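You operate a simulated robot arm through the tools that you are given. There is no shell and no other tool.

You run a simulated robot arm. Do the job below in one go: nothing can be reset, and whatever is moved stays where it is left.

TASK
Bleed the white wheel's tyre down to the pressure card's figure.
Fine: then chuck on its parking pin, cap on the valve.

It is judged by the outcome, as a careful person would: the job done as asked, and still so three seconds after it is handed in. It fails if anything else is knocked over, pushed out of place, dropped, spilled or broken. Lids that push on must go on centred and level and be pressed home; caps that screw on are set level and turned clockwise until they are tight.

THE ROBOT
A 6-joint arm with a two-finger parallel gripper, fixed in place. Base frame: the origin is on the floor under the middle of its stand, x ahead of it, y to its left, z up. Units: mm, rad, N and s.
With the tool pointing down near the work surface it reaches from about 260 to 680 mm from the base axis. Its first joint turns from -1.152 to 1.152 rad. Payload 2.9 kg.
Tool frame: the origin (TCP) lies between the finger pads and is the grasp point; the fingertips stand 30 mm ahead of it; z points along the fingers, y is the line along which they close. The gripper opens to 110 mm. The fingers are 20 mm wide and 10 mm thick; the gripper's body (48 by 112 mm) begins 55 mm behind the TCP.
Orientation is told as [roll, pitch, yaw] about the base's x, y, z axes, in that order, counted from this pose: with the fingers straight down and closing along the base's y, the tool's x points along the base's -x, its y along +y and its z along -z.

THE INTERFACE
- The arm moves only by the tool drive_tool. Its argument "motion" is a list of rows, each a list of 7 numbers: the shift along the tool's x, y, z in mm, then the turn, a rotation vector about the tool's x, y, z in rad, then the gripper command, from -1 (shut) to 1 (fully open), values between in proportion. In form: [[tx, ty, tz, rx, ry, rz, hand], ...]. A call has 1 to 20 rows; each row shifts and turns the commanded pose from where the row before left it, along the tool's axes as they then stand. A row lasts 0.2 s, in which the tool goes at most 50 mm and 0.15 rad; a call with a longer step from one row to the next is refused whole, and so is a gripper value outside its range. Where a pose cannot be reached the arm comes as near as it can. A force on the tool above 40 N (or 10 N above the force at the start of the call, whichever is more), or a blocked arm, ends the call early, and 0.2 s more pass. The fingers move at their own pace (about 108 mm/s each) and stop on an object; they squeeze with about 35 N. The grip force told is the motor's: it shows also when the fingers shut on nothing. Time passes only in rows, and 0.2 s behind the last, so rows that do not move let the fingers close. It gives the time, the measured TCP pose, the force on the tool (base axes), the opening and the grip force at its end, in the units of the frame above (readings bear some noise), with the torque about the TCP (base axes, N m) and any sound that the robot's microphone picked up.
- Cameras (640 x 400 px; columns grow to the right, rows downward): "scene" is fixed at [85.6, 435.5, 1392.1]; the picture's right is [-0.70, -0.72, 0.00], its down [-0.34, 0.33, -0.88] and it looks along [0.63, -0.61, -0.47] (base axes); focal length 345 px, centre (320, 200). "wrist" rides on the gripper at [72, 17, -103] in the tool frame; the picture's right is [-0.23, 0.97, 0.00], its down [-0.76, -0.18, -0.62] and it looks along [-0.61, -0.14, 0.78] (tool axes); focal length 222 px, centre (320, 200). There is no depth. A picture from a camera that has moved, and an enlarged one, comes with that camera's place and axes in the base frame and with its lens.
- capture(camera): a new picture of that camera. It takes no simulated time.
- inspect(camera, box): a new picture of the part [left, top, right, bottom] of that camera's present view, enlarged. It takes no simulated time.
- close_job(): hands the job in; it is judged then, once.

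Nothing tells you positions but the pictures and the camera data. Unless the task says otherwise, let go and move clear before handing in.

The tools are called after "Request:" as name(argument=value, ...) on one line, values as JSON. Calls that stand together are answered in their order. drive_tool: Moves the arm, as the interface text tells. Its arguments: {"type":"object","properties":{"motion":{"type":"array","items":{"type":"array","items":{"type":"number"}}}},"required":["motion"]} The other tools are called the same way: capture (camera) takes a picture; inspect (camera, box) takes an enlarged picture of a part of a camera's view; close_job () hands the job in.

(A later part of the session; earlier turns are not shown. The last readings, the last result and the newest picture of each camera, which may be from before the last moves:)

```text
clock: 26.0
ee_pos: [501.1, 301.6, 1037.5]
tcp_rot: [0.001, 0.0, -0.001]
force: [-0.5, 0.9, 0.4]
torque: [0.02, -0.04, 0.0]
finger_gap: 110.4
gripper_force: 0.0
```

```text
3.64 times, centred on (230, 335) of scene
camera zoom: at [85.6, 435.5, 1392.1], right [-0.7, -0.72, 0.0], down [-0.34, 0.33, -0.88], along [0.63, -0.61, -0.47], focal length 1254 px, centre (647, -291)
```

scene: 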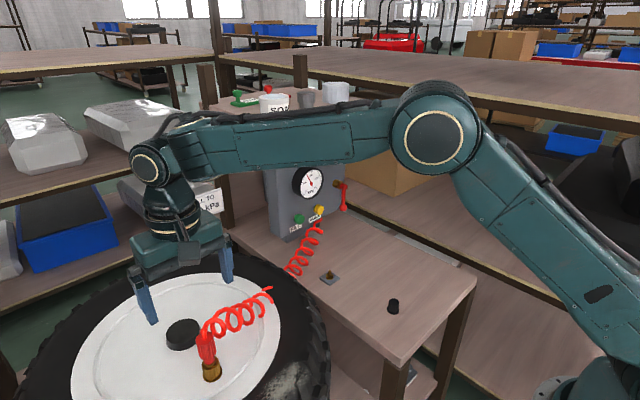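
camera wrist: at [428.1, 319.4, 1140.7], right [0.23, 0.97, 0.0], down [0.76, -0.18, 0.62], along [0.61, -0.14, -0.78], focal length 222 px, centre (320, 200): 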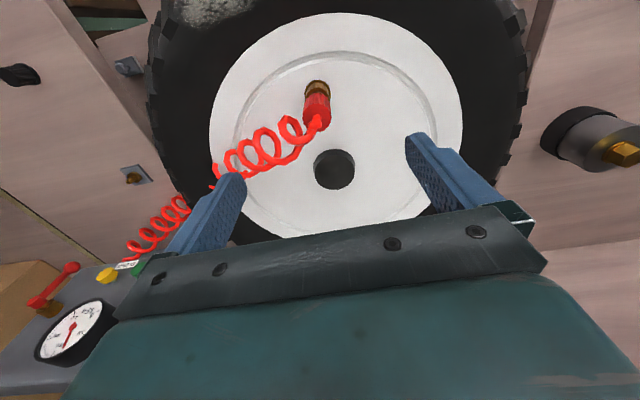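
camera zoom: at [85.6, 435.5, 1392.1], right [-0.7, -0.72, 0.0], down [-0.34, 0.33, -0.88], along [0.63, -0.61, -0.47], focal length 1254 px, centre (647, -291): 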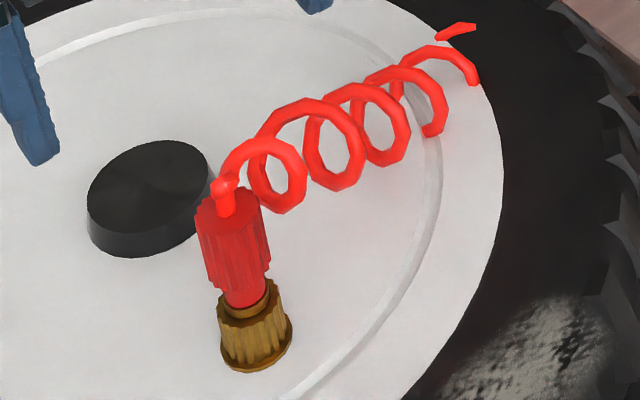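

The chuck is a red fluted grip (z≈875–921) on a brass head, with the hose leaving its top towards the panel. I'll turn the gripper so the fingers close across the hose direction, and come lower for another look.

Request:
drive_tool(motion=[[0, 0, 6, 0, 0, 0.1456, 1], [0, 0, 6, 0, 0, 0.1456, 1], [0, 0, 6, 0, 0, 0.1456, 1], [0, 0, 6, 0, 0, 0.1456, 1], [0, 0, 6, 0, 0, 0.1456, 1], [0, 0, 6, 0, 0, 0.1456, 1], [0, 0, 6, 0, 0, 0.1456, 1], [0, 0, 6, 0, 0, 0.1456, 1], [0, 0, 0, 0, 0, 0, 1]])

Request:
capture(camera="wrist")

Request:
inspect(camera="scene", box=[120, 220, 300, 400])

```text
clock: 28.0
ee_pos: [500.3, 301.6, 991.9]
tcp_rot: [0.003, 0.0, -1.166]
force: [1.0, -0.1, 0.0]
torque: [-0.04, 0.01, 0.0]
finger_gap: 110.2
gripper_force: 0.1
```

```text
taken
camera wrist: at [488.1, 375.6, 1095.6], right [0.98, 0.17, 0.0], down [0.14, -0.77, 0.62], along [0.11, -0.61, -0.78], focal length 222 px, centre (320, 200)
```

wrist: 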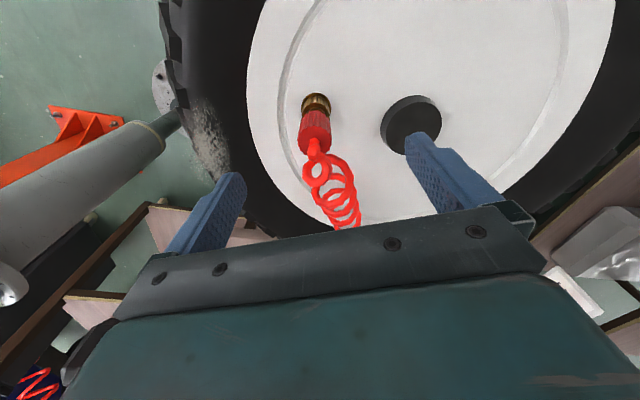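

```text
2.22 times, centred on (210, 310) of scene
camera zoom: at [85.6, 435.5, 1392.1], right [-0.7, -0.72, 0.0], down [-0.34, 0.33, -0.88], along [0.63, -0.61, -0.47], focal length 766 px, centre (564, -44)
```

zoom: 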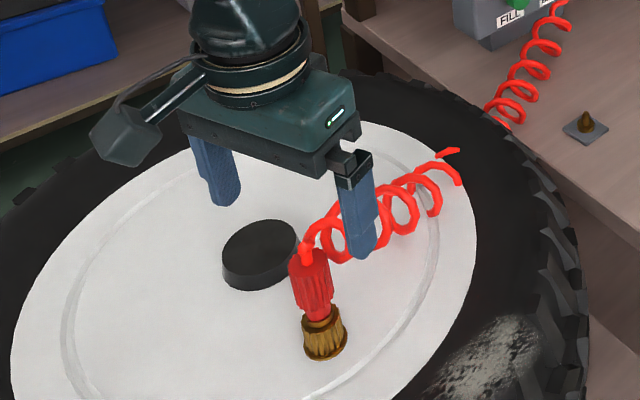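

Request:
inspect(camera="wrist", box=[270, 70, 390, 170])

```text
4.00 times, centred on (330, 120) of wrist
camera zoom: at [488.1, 375.6, 1095.6], right [0.98, 0.17, 0.0], down [0.14, -0.77, 0.62], along [0.11, -0.61, -0.78], focal length 888 px, centre (280, 520)
```

zoom: 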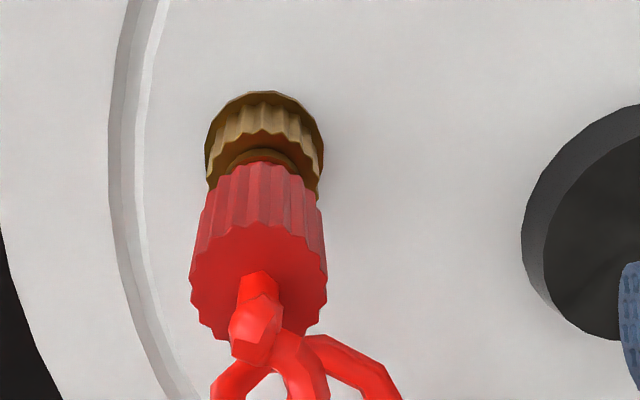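

Chuck axis measured at about (498.5, 300). I'll narrow the fingers, centre and descend around the red grip.

Request:
drive_tool(motion=[[-0.8, -2.3, 0, 0, 0, 0, 0.15], [0, 0, 20, 0, 0, 0, 0.15], [0, 0, 20, 0, 0, 0, 0.15], [0, 0, 20, 0, 0, 0, 0.15], [0, 0, 15, 0, 0, 0, 0.15], [0, 0, 10, 0, 0, 0, 0.15], [0, 0, 8, 0, 0, 0, 0.15], [0, 0, 0, 0, 0, 0, 0.15]])

Request:
inspect(camera="scene", box=[160, 280, 280, 400])

Request:
capture(camera="wrist")

```text
clock: 29.8
ee_pos: [500.9, 301.2, 900.1]
tcp_rot: [0.003, -0.001, -1.162]
force: [-0.3, 0.0, 0.8]
torque: [-0.01, -0.01, -0.03]
finger_gap: 63.2
gripper_force: 0.1
```

```text
3.33 times, centred on (220, 340) of scene
camera zoom: at [85.6, 435.5, 1392.1], right [-0.7, -0.72, 0.0], down [-0.34, 0.33, -0.88], along [0.63, -0.61, -0.47], focal length 1149 px, centre (653, -267)
```

zoom: 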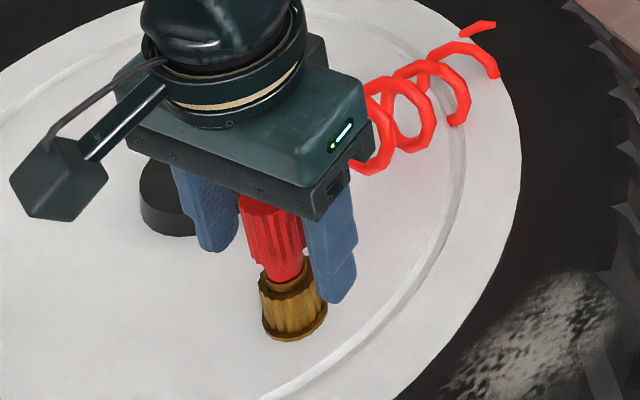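

```text
taken
camera wrist: at [486.7, 375.3, 1003.5], right [0.98, 0.18, 0.0], down [0.14, -0.77, 0.62], along [0.11, -0.61, -0.78], focal length 222 px, centre (320, 200)
```

wrist: 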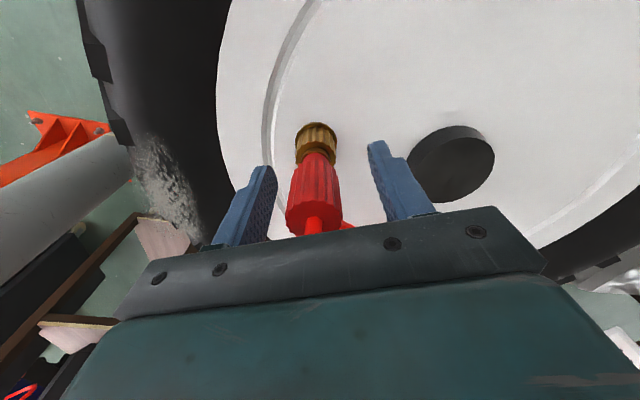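

The grip is about 4 mm off-centre between the fingers; I'll correct that and close on it.

Request:
drive_tool(motion=[[0, -3.5, 2, 0, 0, 0, 0.15], [0, 0, 0, 0, 0, 0, 0.15], [0, 0, 0, 0, 0, 0, -0.3], [0, 0, 0, 0, 0, 0, -1], [0, 0, 0, 0, 0, 0, -1], [0, 0, 0, 0, 0, 0, -1]])

Request:
capture(camera="wrist")

Request:
inspect(camera="scene", box=[160, 280, 280, 400])

```text
clock: 31.2
ee_pos: [497.7, 300.8, 896.3]
tcp_rot: [0.001, 0.002, -1.164]
force: [1.4, 1.3, 0.2]
torque: [0.03, -0.07, -0.01]
finger_gap: 27.9
gripper_force: 35.2
```

```text
taken
camera wrist: at [483.6, 373.7, 1000.4], right [0.98, 0.18, 0.0], down [0.14, -0.77, 0.62], along [0.11, -0.61, -0.78], focal length 222 px, centre (320, 200)
```

wrist: 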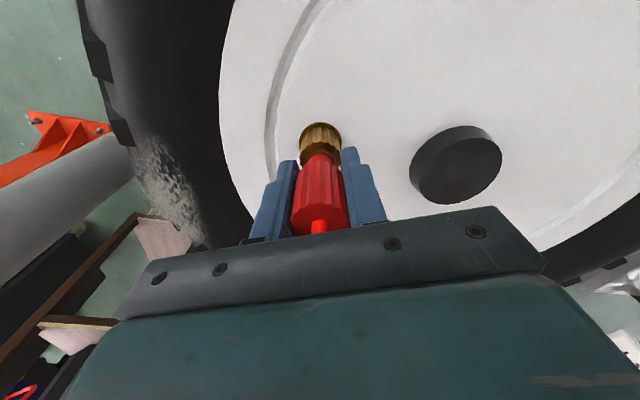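

```text
3.33 times, centred on (220, 340) of scene
camera zoom: at [85.6, 435.5, 1392.1], right [-0.7, -0.72, 0.0], down [-0.34, 0.33, -0.88], along [0.63, -0.61, -0.47], focal length 1149 px, centre (653, -267)
```

zoom: 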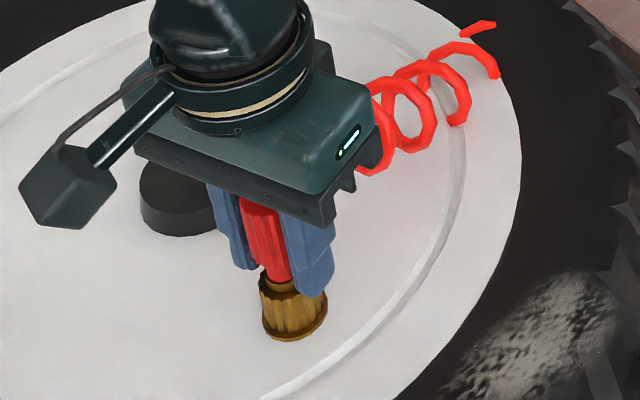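

Grip is firm at 27.9 mm with little side force. I'll test by pulling up gently a few millimetres.

Request:
drive_tool(motion=[[0, 0, -2, 0, 0, 0, -1], [0, 0, -2, 0, 0, 0, -1]])

Request:
inspect(camera="wrist", box=[260, 100, 380, 240])

Request:
inspect(camera="scene", box=[180, 330, 240, 400])

```text
clock: 31.8
ee_pos: [497.2, 299.4, 902.4]
tcp_rot: [0.002, 0.0, -1.163]
force: [-0.2, 1.3, -1.5]
torque: [0.06, 0.02, -0.02]
finger_gap: 28.1
gripper_force: 35.3
```

```text
2.86 times, centred on (320, 170) of wrist
camera zoom: at [483.2, 372.8, 1005.8], right [0.98, 0.18, 0.0], down [0.14, -0.77, 0.62], along [0.11, -0.61, -0.78], focal length 635 px, centre (320, 286)
```

zoom: 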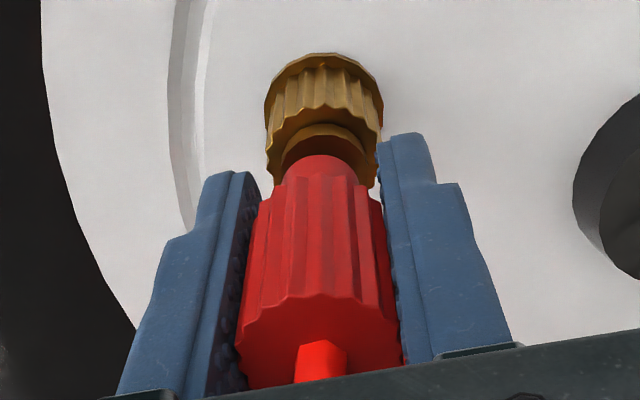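

```text
5.71 times, centred on (210, 365) of scene
camera zoom: at [85.6, 435.5, 1392.1], right [-0.7, -0.72, 0.0], down [-0.34, 0.33, -0.88], along [0.63, -0.61, -0.47], focal length 1970 px, centre (949, -743)
```

zoom: 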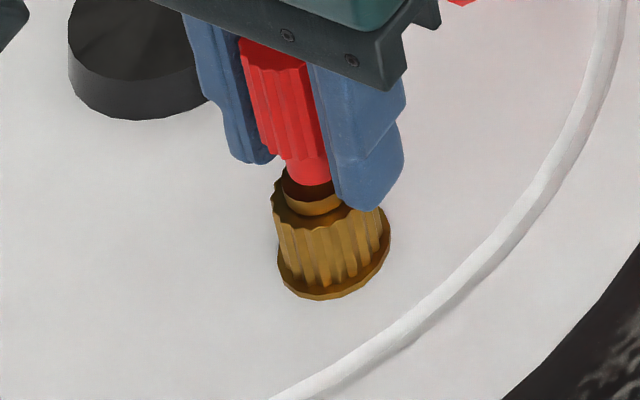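

The red body is sliding up out of the brass part with almost no force; the brass stays put. I'll continue a little at a time.

Request:
drive_tool(motion=[[0, 0, -5, 0, 0, 0, -1], [0, 0, -5, 0, 0, 0, -1], [0, 0, -5, 0, 0, 0, -1]])

Request:
inspect(camera="wrist", box=[260, 100, 380, 240])

Request:
inspect(camera="scene", box=[180, 330, 240, 400])

```text
clock: 32.6
ee_pos: [497.9, 298.2, 917.3]
tcp_rot: [0.003, 0.001, -1.164]
force: [0.4, -0.4, -0.2]
torque: [-0.02, -0.03, -0.01]
finger_gap: 27.6
gripper_force: 34.8
```

```text
2.86 times, centred on (320, 170) of wrist
camera zoom: at [483.6, 372.2, 1020.5], right [0.98, 0.18, 0.0], down [0.14, -0.77, 0.62], along [0.11, -0.61, -0.78], focal length 635 px, centre (320, 286)
```

zoom: 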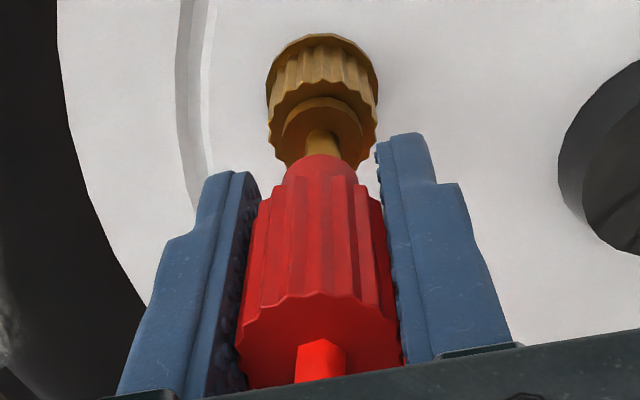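

```text
5.71 times, centred on (210, 365) of scene
camera zoom: at [85.6, 435.5, 1392.1], right [-0.7, -0.72, 0.0], down [-0.34, 0.33, -0.88], along [0.63, -0.61, -0.47], focal length 1970 px, centre (949, -743)
```

zoom: 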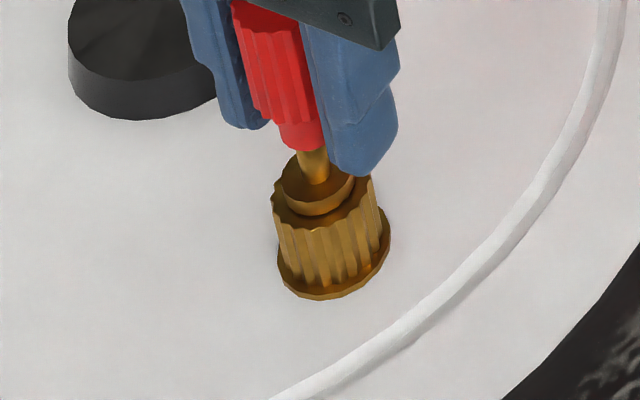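

The chuck lifts freely off the brass valve stem. I'll raise it clear and carry it over towards the parking pin.

Request:
drive_tool(motion=[[0, 0, -15, 0, 0, 0, -1], [0, 0, -25, 0, 0, 0, -1], [0, 0, -30, 0, 0, 0, -1], [0, 0, -13, 0, 0, 0, -1], [-20, -4.4, 0, 0, 0, 0, -1], [-38, -8.2, 0, 0, 0, 0, -1], [-38, -8.2, 0, 0, 0, 0, -1], [-38, -8.2, 0, 0, 0, 0, -1], [-38, -8.2, 0, 0, 0, 0, -1], [-38, -8.2, 0, 0, 0, 0, -1], [-38, -8.2, 0, 0, 0, 0, -1], [-38, -8.2, 0, 0, 0, 0, -1], [-38, -8.2, 0, 0, 0, 0, -1], [-30, -6.5, 0, 0, 0, 0, -1], [-12, -2.6, 0, 0, 0, 0, -1], [0, 0, 0, 0, 0, 0, -1]])

Request:
capture(camera="wrist")

Request:
capture(camera="scene")

```text
clock: 36.0
ee_pos: [565.8, -69.2, 999.0]
tcp_rot: [0.0, 0.0, -1.164]
force: [0.4, -0.9, -1.6]
torque: [-0.02, -0.03, -0.01]
finger_gap: 27.7
gripper_force: 34.8
```

```text
taken
camera wrist: at [552.2, 4.1, 1102.7], right [0.98, 0.18, 0.0], down [0.14, -0.77, 0.62], along [0.11, -0.61, -0.78], focal length 222 px, centre (320, 200)
```

wrist: 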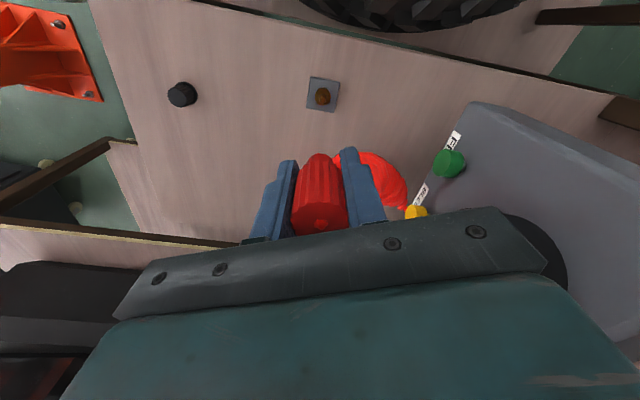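

```text
taken
```

scene: 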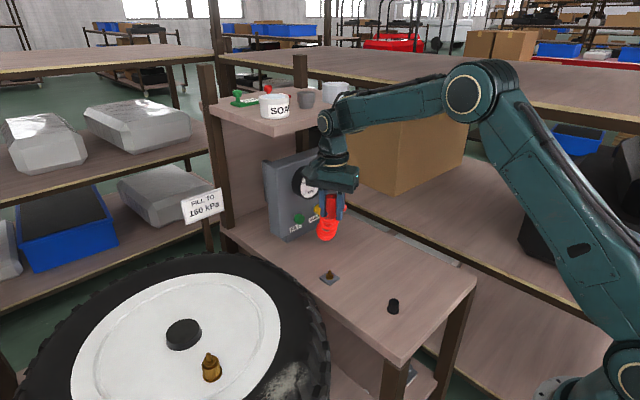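

Request:
inspect(camera="wrist", box=[270, 60, 390, 160])

Request:
inspect(camera="scene", box=[190, 340, 240, 390])

Request:
inspect(camera="scene", box=[300, 180, 360, 290])

Request:
inspect(camera="wrist", box=[150, 60, 220, 130])

```text
4.00 times, centred on (330, 110) of wrist
camera zoom: at [552.2, 4.1, 1102.7], right [0.98, 0.18, 0.0], down [0.14, -0.77, 0.62], along [0.11, -0.61, -0.78], focal length 888 px, centre (280, 560)
```

zoom: 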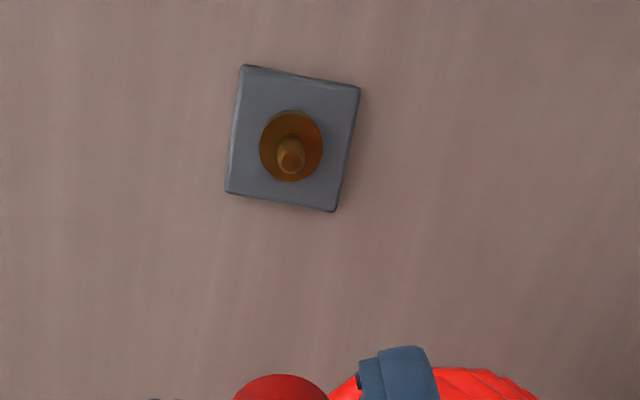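

```text
8.00 times, centred on (215, 365) of scene
camera zoom: at [85.6, 435.5, 1392.1], right [-0.7, -0.72, 0.0], down [-0.34, 0.33, -0.88], along [0.63, -0.61, -0.47], focal length 2758 px, centre (1160, -1120)
```

zoom: 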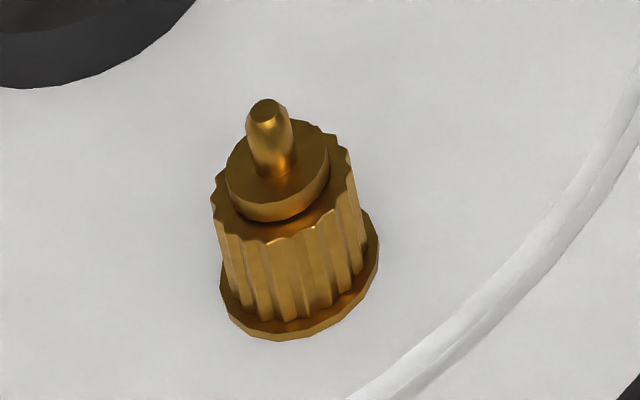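

```text
3.64 times, centred on (330, 235) of scene
camera zoom: at [85.6, 435.5, 1392.1], right [-0.7, -0.72, 0.0], down [-0.34, 0.33, -0.88], along [0.63, -0.61, -0.47], focal length 1254 px, centre (284, 73)
```

zoom: 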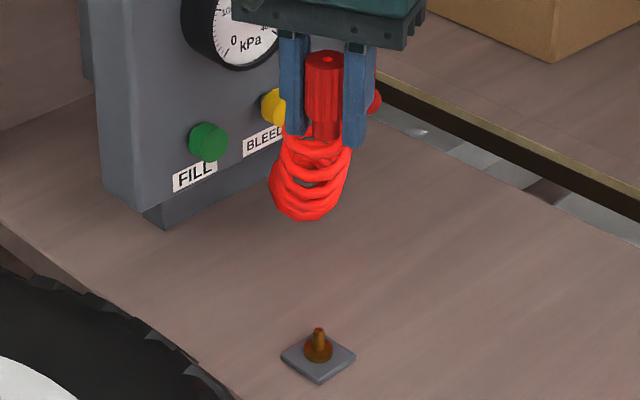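

```text
5.71 times, centred on (185, 95) of wrist
camera zoom: at [552.2, 4.1, 1102.7], right [0.98, 0.18, 0.0], down [0.14, -0.77, 0.62], along [0.11, -0.61, -0.78], focal length 1269 px, centre (1091, 800)
```

zoom: 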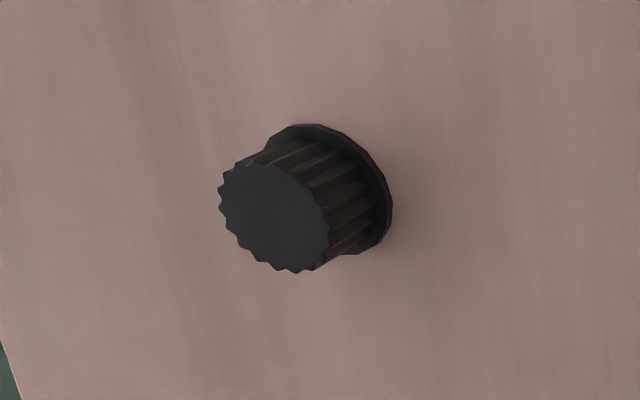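

The parked-pin position relative to the gripper is clear in this view: it's about 3 mm to one side. I'll correct and lower to about 45 mm above the seat, then re-check.

Request:
drive_tool(motion=[[-0.9, 3, 20, 0, 0, 0, -1], [0, 0, 30, 0, 0, 0, -1], [0, 0, 30, 0, 0, 0, -1], [0, 0, 20, 0, 0, 0, -1], [0, 0, 10, 0, 0, 0, -1], [0, 0, 0, 0, 0, 0, -1]])

Request:
inspect(camera="wrist", box=[270, 90, 370, 210])

Request:
inspect(camera="scene", box=[300, 190, 360, 290])

```text
clock: 37.4
ee_pos: [572.6, -67.6, 890.6]
tcp_rot: [0.002, 0.0, -1.163]
force: [0.0, -0.7, -0.8]
torque: [0.01, 0.03, -0.01]
finger_gap: 27.4
gripper_force: 35.0
```

```text
3.33 times, centred on (320, 150) of wrist
camera zoom: at [558.6, 6.0, 994.0], right [0.98, 0.18, 0.0], down [0.14, -0.77, 0.62], along [0.11, -0.61, -0.78], focal length 740 px, centre (320, 367)
```

zoom: 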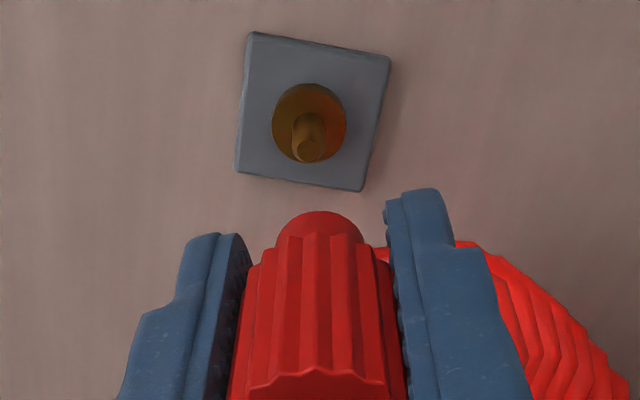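

```text
4.00 times, centred on (330, 240) of scene
camera zoom: at [85.6, 435.5, 1392.1], right [-0.7, -0.72, 0.0], down [-0.34, 0.33, -0.88], along [0.63, -0.61, -0.47], focal length 1379 px, centre (280, 40)
```

zoom: 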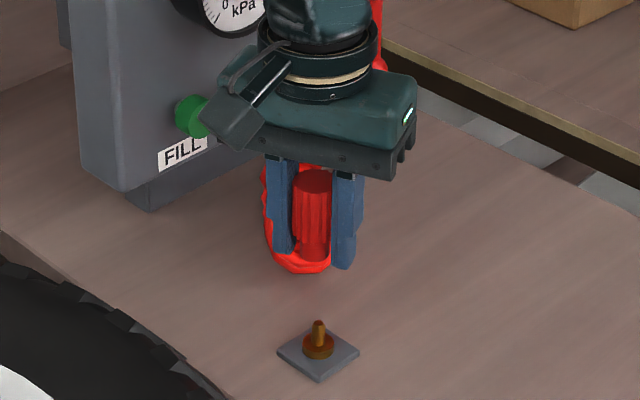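

Request:
inspect(camera="scene", box=[310, 220, 346, 286])

```text
6.06 times, centred on (328, 253) of scene
camera zoom: at [85.6, 435.5, 1392.1], right [-0.7, -0.72, 0.0], down [-0.34, 0.33, -0.88], along [0.63, -0.61, -0.47], focal length 2089 px, centre (272, -121)
```

zoom: 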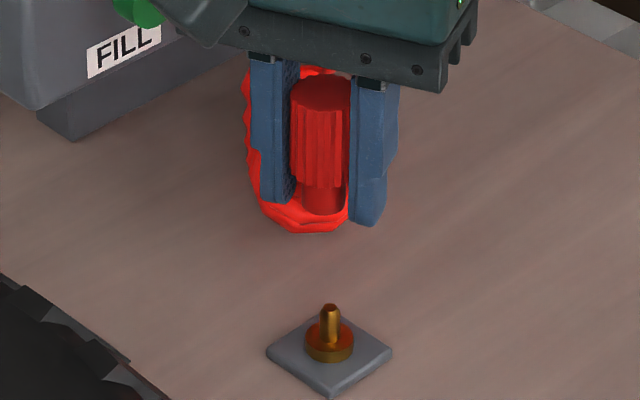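

The pin is now about 3.5 mm the other way. To judge both horizontal directions reliably, I'll turn the wrist so its camera looks at right angles to the scene camera, and correct the offset.

Request:
drive_tool(motion=[[0, -3.4, 0, 0, 0, 0, -1], [0, 0, 0, 0, 0, 0.135, -1], [0, 0, 0, 0, 0, 0.135, -1], [0, 0, 0, 0, 0, 0.135, -1], [0, 0, 0, 0, 0, 0.135, -1], [0, 0, 0, 0, 0, 0.135, -1], [0, 0, 0, 0, 0, 0.135, -1], [0, 0, 0, 0, 0, 0.135, -1], [0, 0, 0, 0, 0, 0, -1], [0, 0, 0, 0, 0, 0, -1]])

Request:
inspect(camera="wrist", box=[270, 90, 370, 210])

Request:
inspect(camera="scene", box=[310, 220, 346, 286])

```text
clock: 39.6
ee_pos: [570.1, -69.1, 889.5]
tcp_rot: [-0.001, 0.002, -2.108]
force: [0.1, 0.0, -0.4]
torque: [0.01, -0.01, -0.02]
finger_gap: 27.7
gripper_force: 35.1
```

```text
3.33 times, centred on (320, 150) of wrist
camera zoom: at [619.7, -15.5, 991.5], right [0.72, -0.69, 0.0], down [-0.54, -0.56, 0.62], along [-0.43, -0.45, -0.78], focal length 740 px, centre (320, 367)
```

zoom: 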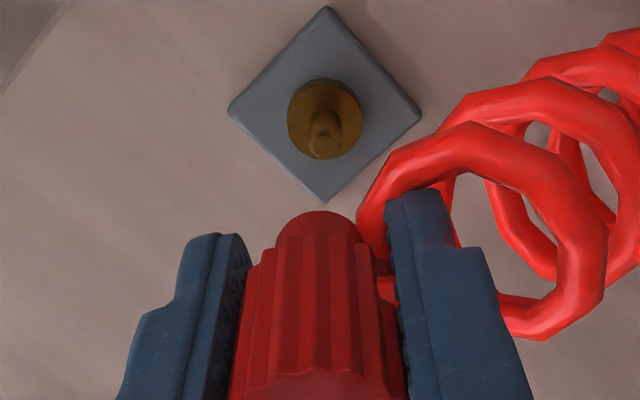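

```text
6.06 times, centred on (328, 253) of scene
camera zoom: at [85.6, 435.5, 1392.1], right [-0.7, -0.72, 0.0], down [-0.34, 0.33, -0.88], along [0.63, -0.61, -0.47], focal length 2089 px, centre (272, -121)
```

zoom: 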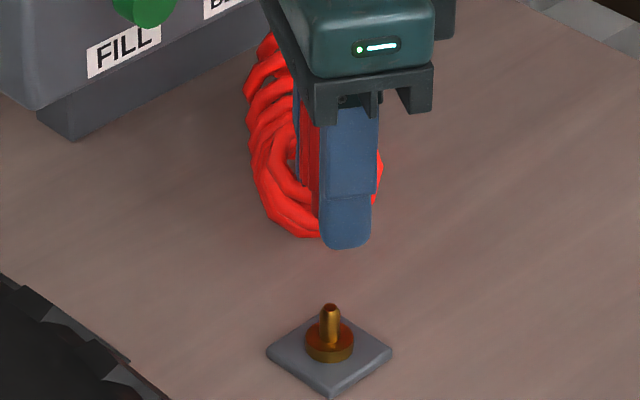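

Request:
inspect(camera="scene", box=[318, 226, 342, 278])

```text
7.69 times, centred on (330, 252) of scene
camera zoom: at [85.6, 435.5, 1392.1], right [-0.7, -0.72, 0.0], down [-0.34, 0.33, -0.88], along [0.63, -0.61, -0.47], focal length 2652 px, centre (243, -200)
```

zoom: 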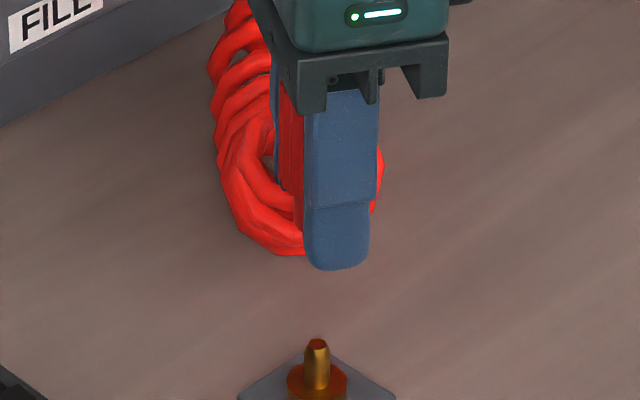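

Only about 1–1.5 mm off in each direction now. Correct and lower so the neck is just above the pin tip.

Request:
drive_tool(motion=[[0.5, 1.5, 0, 0, 0, 0, -1], [0, 0, 10, 0, 0, 0, -1], [0, 0, 10, 0, 0, 0, -1], [0, 0, 10, 0, 0, 0, -1], [0, 0, 5, 0, 0, 0, -1], [0, 0, 0, 0, 0, 0, -1], [0, 0, 0, 0, 0, 0, -1]])

Request:
inspect(camera="wrist", box=[270, 90, 370, 210])

Request:
inspect(camera="scene", box=[318, 236, 342, 288])

```text
clock: 41.2
ee_pos: [570.8, -70.2, 854.8]
tcp_rot: [0.001, 0.002, -2.108]
force: [0.1, 0.6, -1.2]
torque: [-0.05, -0.01, 0.02]
finger_gap: 27.8
gripper_force: 34.7
```

```text
3.33 times, centred on (320, 150) of wrist
camera zoom: at [620.7, -16.3, 957.7], right [0.72, -0.69, 0.0], down [-0.54, -0.56, 0.62], along [-0.43, -0.45, -0.78], focal length 740 px, centre (320, 367)
```

zoom: 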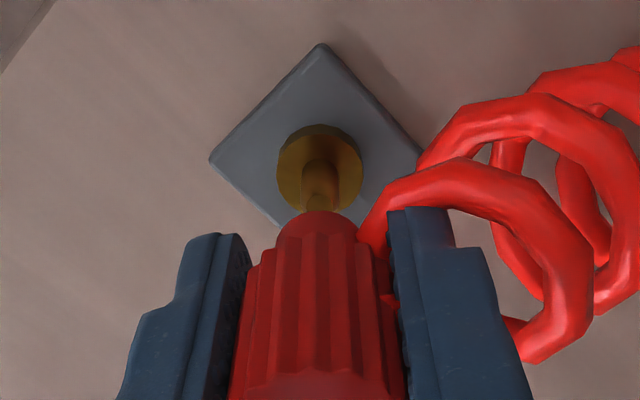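

```text
7.69 times, centred on (330, 262) of scene
camera zoom: at [85.6, 435.5, 1392.1], right [-0.7, -0.72, 0.0], down [-0.34, 0.33, -0.88], along [0.63, -0.61, -0.47], focal length 2652 px, centre (243, -277)
```

zoom: 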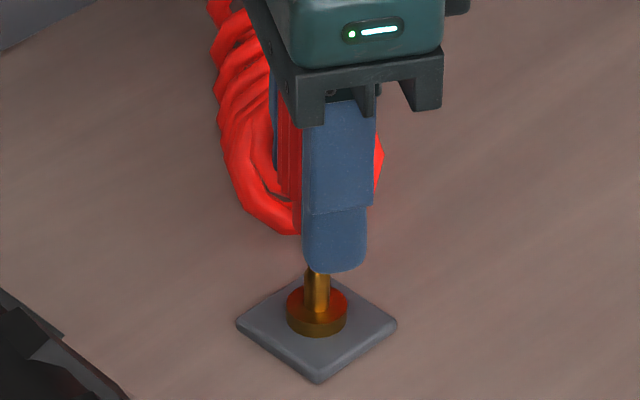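

Within about 1 mm now. A last small nudge, then lower onto the pin in small steps watching the force.

Request:
drive_tool(motion=[[1.0, 0.5, 0, 0, 0, 0, -1], [0, 0, 4, 0, 0, 0, -1], [0, 0, 4, 0, 0, 0, -1], [0, 0, 4, 0, 0, 0, -1], [0, 0, 4, 0, 0, 0, -1], [0, 0, 0, 0, 0, 0, -1]])

Request:
inspect(camera="wrist", box=[270, 90, 370, 210])

Request:
inspect(camera="scene", box=[318, 246, 342, 298])

```text
clock: 42.6
ee_pos: [571.7, -69.0, 839.6]
tcp_rot: [-0.002, 0.001, -2.107]
force: [0.1, 0.1, -1.8]
torque: [-0.01, 0.04, -0.01]
finger_gap: 27.6
gripper_force: 34.3
```

```text
3.33 times, centred on (320, 150) of wrist
camera zoom: at [622.3, -15.6, 941.7], right [0.72, -0.69, 0.0], down [-0.54, -0.56, 0.62], along [-0.43, -0.45, -0.78], focal length 740 px, centre (320, 367)
```

zoom: 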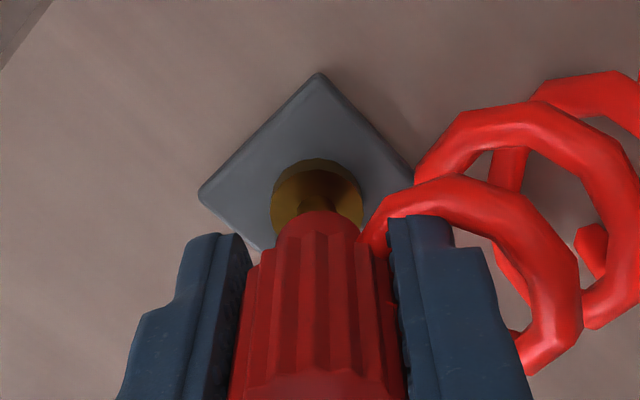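

```text
7.69 times, centred on (330, 272) of scene
camera zoom: at [85.6, 435.5, 1392.1], right [-0.7, -0.72, 0.0], down [-0.34, 0.33, -0.88], along [0.63, -0.61, -0.47], focal length 2652 px, centre (243, -354)
```

zoom: 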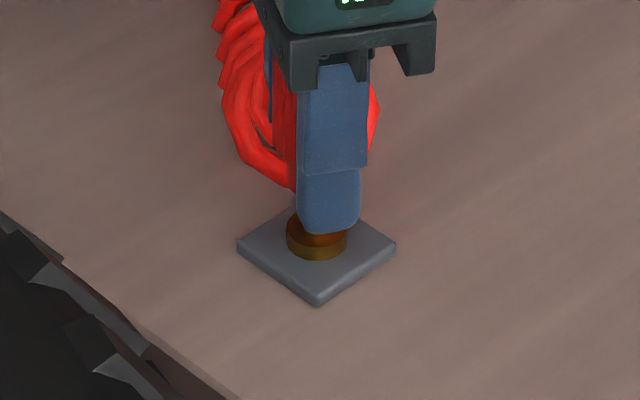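

Request:
drive_tool(motion=[[0, 0, 3, 0, 0, 0, -1], [0, 0, 3, 0, 0, 0, -1], [0, 0, 3, 0, 0, 0, -1]])

Request:
inspect(camera="wrist", box=[270, 90, 370, 210])

Request:
inspect(camera="scene", box=[318, 246, 342, 298])

```text
clock: 43.4
ee_pos: [571.6, -68.3, 830.0]
tcp_rot: [-0.001, 0.0, -2.109]
force: [-2.2, -1.1, 0.3]
torque: [-0.02, 0.06, 0.0]
finger_gap: 27.7
gripper_force: 35.2
```

```text
3.33 times, centred on (320, 150) of wrist
camera zoom: at [622.4, -15.8, 932.4], right [0.72, -0.69, 0.0], down [-0.54, -0.56, 0.62], along [-0.43, -0.45, -0.78], focal length 740 px, centre (320, 367)
```

zoom: 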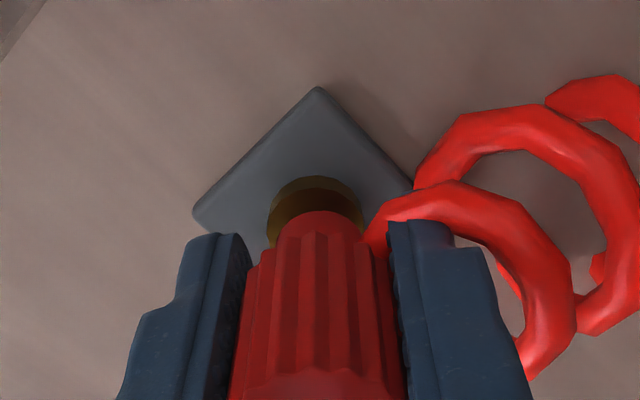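

```text
7.69 times, centred on (330, 272) of scene
camera zoom: at [85.5, 435.4, 1392.1], right [-0.7, -0.72, 0.0], down [-0.34, 0.33, -0.88], along [0.63, -0.61, -0.47], focal length 2652 px, centre (243, -354)
```

zoom: 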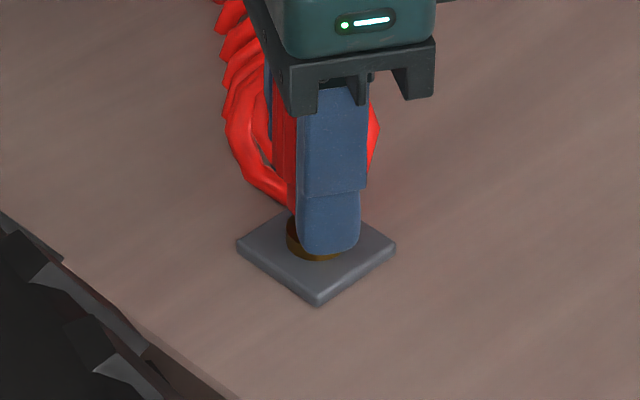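

Slight side force (-2, -1 N) shows the bore is on the pin and rubbing one side. I'll ease that way and keep lowering.

Request:
drive_tool(motion=[[-0.5, -0.4, 2, 0, 0, 0, -1], [0, 0, 2, 0, 0, 0, -1], [0, 0, 2, 0, 0, 0, -1]])

```text
clock: 44.2
ee_pos: [570.2, -68.8, 823.2]
tcp_rot: [0.001, 0.002, -2.107]
force: [0.0, 0.2, 0.1]
torque: [0.02, -0.02, 0.0]
finger_gap: 27.6
gripper_force: 35.1
```

Request:
drive_tool(motion=[[0, 0, 2, 0, 0, 0, -1], [0, 0, 2, 0, 0, 0, -1]])

Request:
inspect(camera="wrist", box=[270, 90, 370, 210])

Request:
inspect(camera="scene", box=[318, 246, 342, 298])

```text
clock: 44.8
ee_pos: [570.1, -69.3, 820.0]
tcp_rot: [0.002, 0.003, -2.111]
force: [-1.3, -2.3, 0.8]
torque: [-0.03, 0.05, -0.03]
finger_gap: 27.5
gripper_force: 35.0
```

```text
3.33 times, centred on (320, 150) of wrist
camera zoom: at [621.1, -15.6, 923.1], right [0.72, -0.69, 0.0], down [-0.54, -0.56, 0.62], along [-0.43, -0.45, -0.78], focal length 740 px, centre (320, 367)
```

zoom: 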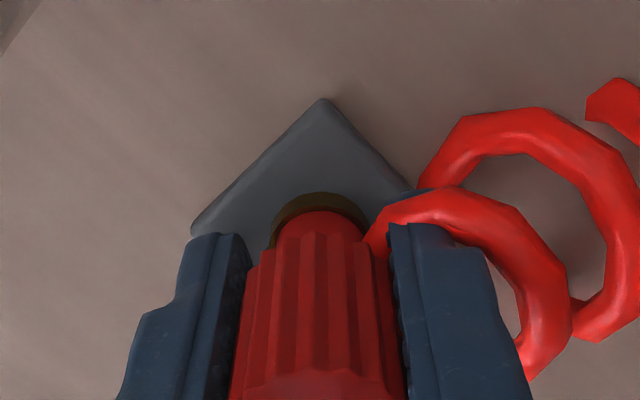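

```text
7.69 times, centred on (330, 272) of scene
camera zoom: at [85.6, 435.5, 1392.1], right [-0.7, -0.72, 0.0], down [-0.34, 0.33, -0.88], along [0.63, -0.61, -0.47], focal length 2652 px, centre (243, -354)
```

zoom: 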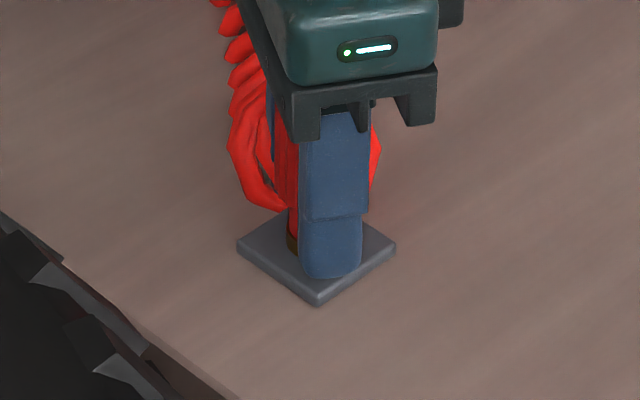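

Neck is nearly down on the pin's shoulder. I'll creep on until I feel it seat.

Request:
drive_tool(motion=[[-0.3, -0.2, 1.5, 0, 0, 0, -1], [0, 0, 1.5, 0, 0, 0, -1]])

Request:
inspect(camera="scene", box=[318, 256, 338, 288])

```text
clock: 45.4
ee_pos: [570.3, -69.9, 819.5]
tcp_rot: [0.003, 0.005, -2.109]
force: [-7.4, 4.0, 23.0]
torque: [-0.01, 0.32, -0.08]
finger_gap: 27.5
gripper_force: 35.2
```

```text
12.50 times, centred on (328, 272) of scene
camera zoom: at [85.0, 435.6, 1392.1], right [-0.7, -0.72, 0.0], down [-0.34, 0.33, -0.88], along [0.63, -0.61, -0.47], focal length 4309 px, centre (220, -700)
```

zoom: 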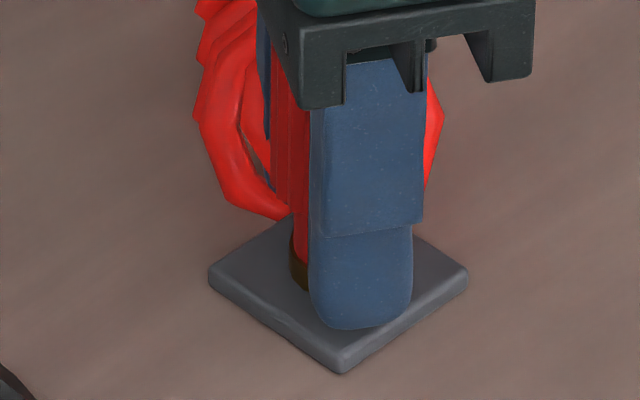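

Firm contact at 23 N upward: the chuck is bottoming on the pin. I'll take most of the load off, then open the fingers and look.

Request:
drive_tool(motion=[[0, -0.5, -1.2, 0, 0, 0, -1], [0, 0, 0, 0, 0, 0, -1]])

```text
clock: 46.0
ee_pos: [570.1, -69.1, 819.3]
tcp_rot: [0.006, 0.004, -2.105]
force: [4.5, 5.9, 14.9]
torque: [0.15, 0.01, -0.06]
finger_gap: 27.6
gripper_force: 34.7
```

Request:
drive_tool(motion=[[-0.5, 0, -1.0, 0, 0, 0, -1], [0, 0, 0, 0, 0, 0, -0.3], [0, 0, 0, 0, 0, 0, 0.1], [0, 0, 0, 0, 0, 0, 0.1], [0, 0, 0, 0, 0, 0, 0.1]])

Request:
inspect(camera="wrist", box=[250, 90, 390, 240])

Request:
inspect(camera="scene", box=[308, 236, 348, 288])

```text
clock: 47.2
ee_pos: [568.5, -69.9, 819.0]
tcp_rot: [-0.001, 0.002, -2.107]
force: [0.3, -0.7, -0.2]
torque: [0.0, 0.0, 0.03]
finger_gap: 60.3
gripper_force: 0.0
```

```text
2.67 times, centred on (320, 165) of wrist
camera zoom: at [619.5, -16.2, 922.0], right [0.72, -0.69, 0.0], down [-0.54, -0.56, 0.62], along [-0.43, -0.45, -0.78], focal length 592 px, centre (320, 293)
```

zoom: 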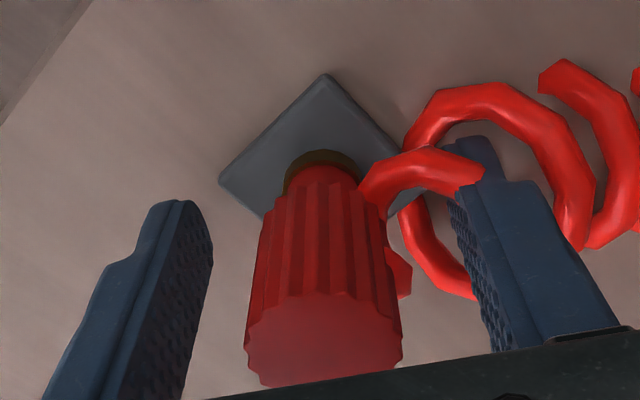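

```text
7.69 times, centred on (328, 262) of scene
camera zoom: at [85.6, 435.5, 1392.1], right [-0.7, -0.72, 0.0], down [-0.34, 0.33, -0.88], along [0.63, -0.61, -0.47], focal length 2652 px, centre (258, -277)
```

zoom: 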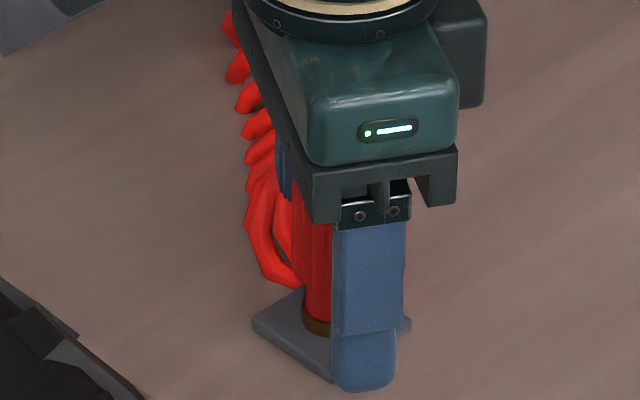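

The chuck stands on its pin without help. I'll back straight up clear of it and check it's upright.

Request:
drive_tool(motion=[[0, 0, -8, 0, 0, 0, 0.15], [0, 0, -15, 0, 0, 0, 0.15], [0, 0, -25, 0, 0, 0, 0.15], [0, 0, -35, 0, 0, 0, 0.15], [0, 0, -40, 0, 0, 0, 0.15], [0, 0, -40, 0, 0, 0, 0.15], [0, 0, 0, 0, 0, 0, 0.15]])

Request:
capture(camera="wrist")

Request:
capture(camera="scene")

Request:
inspect(camera="scene", box=[290, 220, 360, 290])

```text
clock: 48.8
ee_pos: [572.7, -67.5, 980.7]
tcp_rot: [0.001, 0.002, -2.109]
force: [-0.2, -0.4, 0.3]
torque: [0.01, -0.01, -0.04]
finger_gap: 63.1
gripper_force: 0.0
```

```text
taken
camera wrist: at [623.2, -14.0, 1084.4], right [0.72, -0.69, 0.0], down [-0.54, -0.56, 0.62], along [-0.43, -0.45, -0.78], focal length 222 px, centre (320, 200)
```

wrist: 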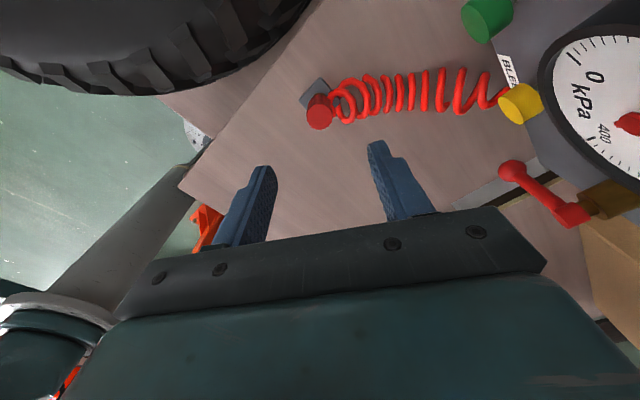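

```text
taken
```

scene: 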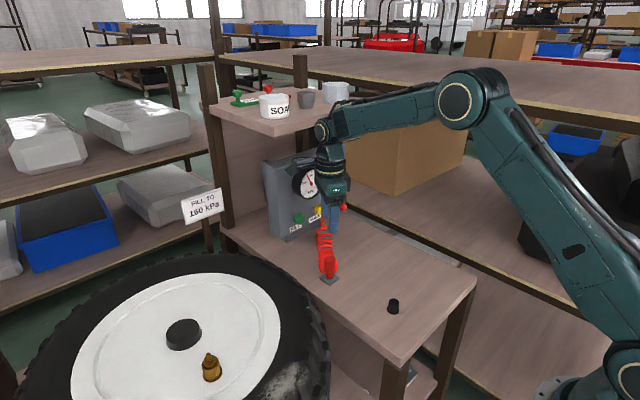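

```text
5.71 times, centred on (325, 255) of scene
camera zoom: at [85.6, 435.5, 1392.1], right [-0.7, -0.72, 0.0], down [-0.34, 0.33, -0.88], along [0.63, -0.61, -0.47], focal length 1970 px, centre (291, -114)
```

zoom: 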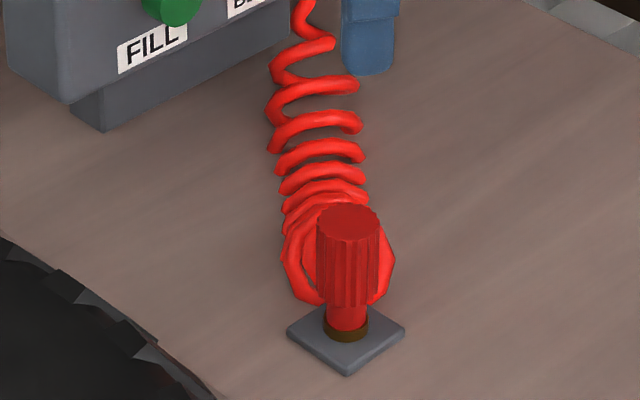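

The chuck stands upright and seated on its parking pin, hose trailing to the panel. Next I'll turn the wrist back and move over towards the black cap for a close look.

Request:
drive_tool(motion=[[0, 0, 0, 0, 0, -0.15, 0.15], [0, 0, 0, 0, 0, -0.15, 0.15], [0, 0, 0, 0, 0, -0.15, 0.15], [0, 0, 0, 0, 0, -0.15, 0.15], [0, 0, 0, 0, 0, -0.15, 0.15], [0, 0, 0, 0, 0, -0.15, 0.15], [0, 0, 0, 0, 0, -0.15, 0.15], [0, 0, 0, 0, 0, -0.15, 0.15], [0, 0, 0, 0, 0, -0.15, 0.15], [0, 0, 0, 0, 0, -0.15, 0.15], [0, 0, 0, 0, 0, -0.15, 0.15], [0, 0, 0, 0, 0, -0.15, 0.15], [0, 0, 0, 0, 0, -0.15, 0.15], [0, 0, 0, 0, 0, -0.15, 0.15], [37, -6, 0, 0, 0, -0.009, 0.15], [37, -6, 0, 0, 0, 0, 0.15], [37, -6, 0, 0, 0, 0, 0.15], [37, -6, 0, 0, 0, 0, 0.15], [34, -6, 0, 0, 0, 0, 0.15], [0, 0, 0, 0, 0, 0, 0.15]])

Request:
capture(camera="wrist")

Request:
inspect(camera="scene", box=[360, 270, 430, 340])

Request:
inspect(camera="scene", box=[270, 150, 360, 290])

```text
clock: 53.0
ee_pos: [387.1, -99.8, 979.1]
tcp_rot: [0.002, 0.0, -0.001]
force: [-0.5, -0.5, -0.9]
torque: [-0.02, -0.01, -0.05]
finger_gap: 63.0
gripper_force: 0.0
```

```text
taken
camera wrist: at [312.9, -82.6, 1082.2], right [0.23, 0.97, 0.0], down [0.76, -0.18, 0.62], along [0.61, -0.14, -0.78], focal length 222 px, centre (320, 200)
```

wrist: 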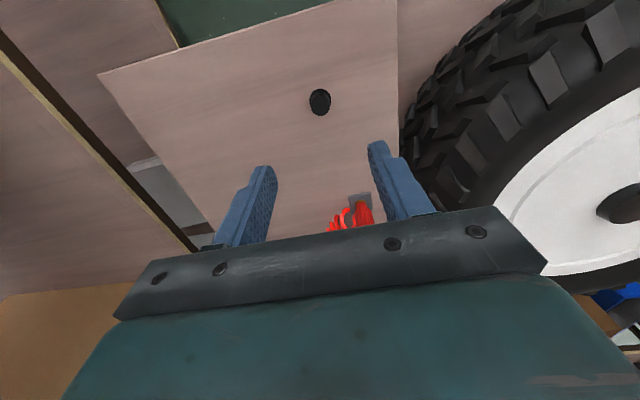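

```text
5.71 times, centred on (395, 305) of scene
camera zoom: at [85.6, 435.5, 1392.1], right [-0.7, -0.72, 0.0], down [-0.34, 0.33, -0.88], along [0.63, -0.61, -0.47], focal length 1970 px, centre (-109, -400)
```

zoom: 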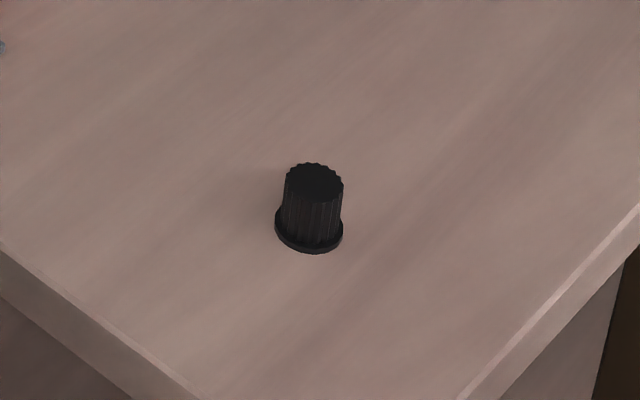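

```text
2.86 times, centred on (315, 220) of scene
camera zoom: at [85.6, 435.5, 1392.1], right [-0.7, -0.72, 0.0], down [-0.34, 0.33, -0.88], along [0.63, -0.61, -0.47], focal length 985 px, centre (334, 143)
```

zoom: 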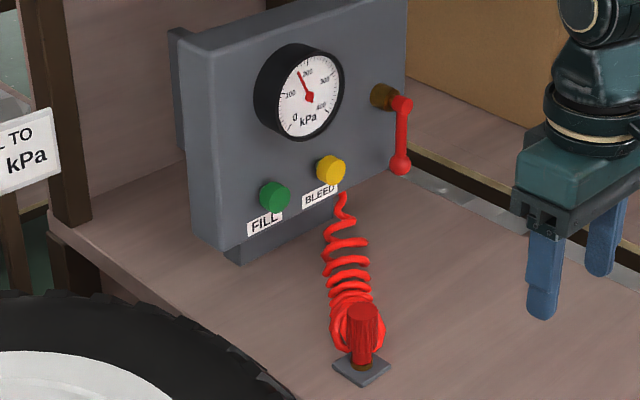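

Request:
inspect(camera="wrist", box=[290, 72, 350, 132])

```text
6.67 times, centred on (320, 102) of wrist
camera zoom: at [312.9, -82.6, 1082.2], right [0.23, 0.97, 0.0], down [0.76, -0.18, 0.62], along [0.61, -0.14, -0.78], focal length 1481 px, centre (320, 853)
```

zoom: 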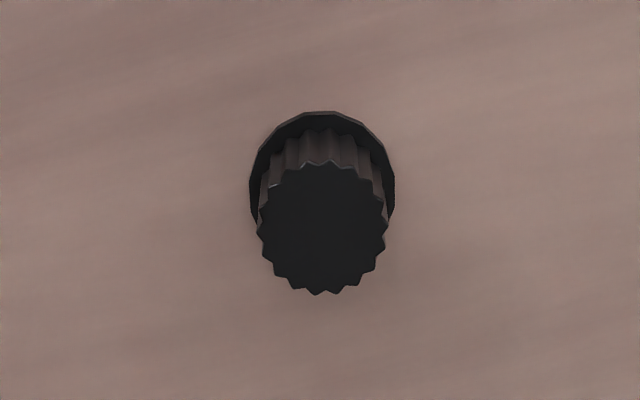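

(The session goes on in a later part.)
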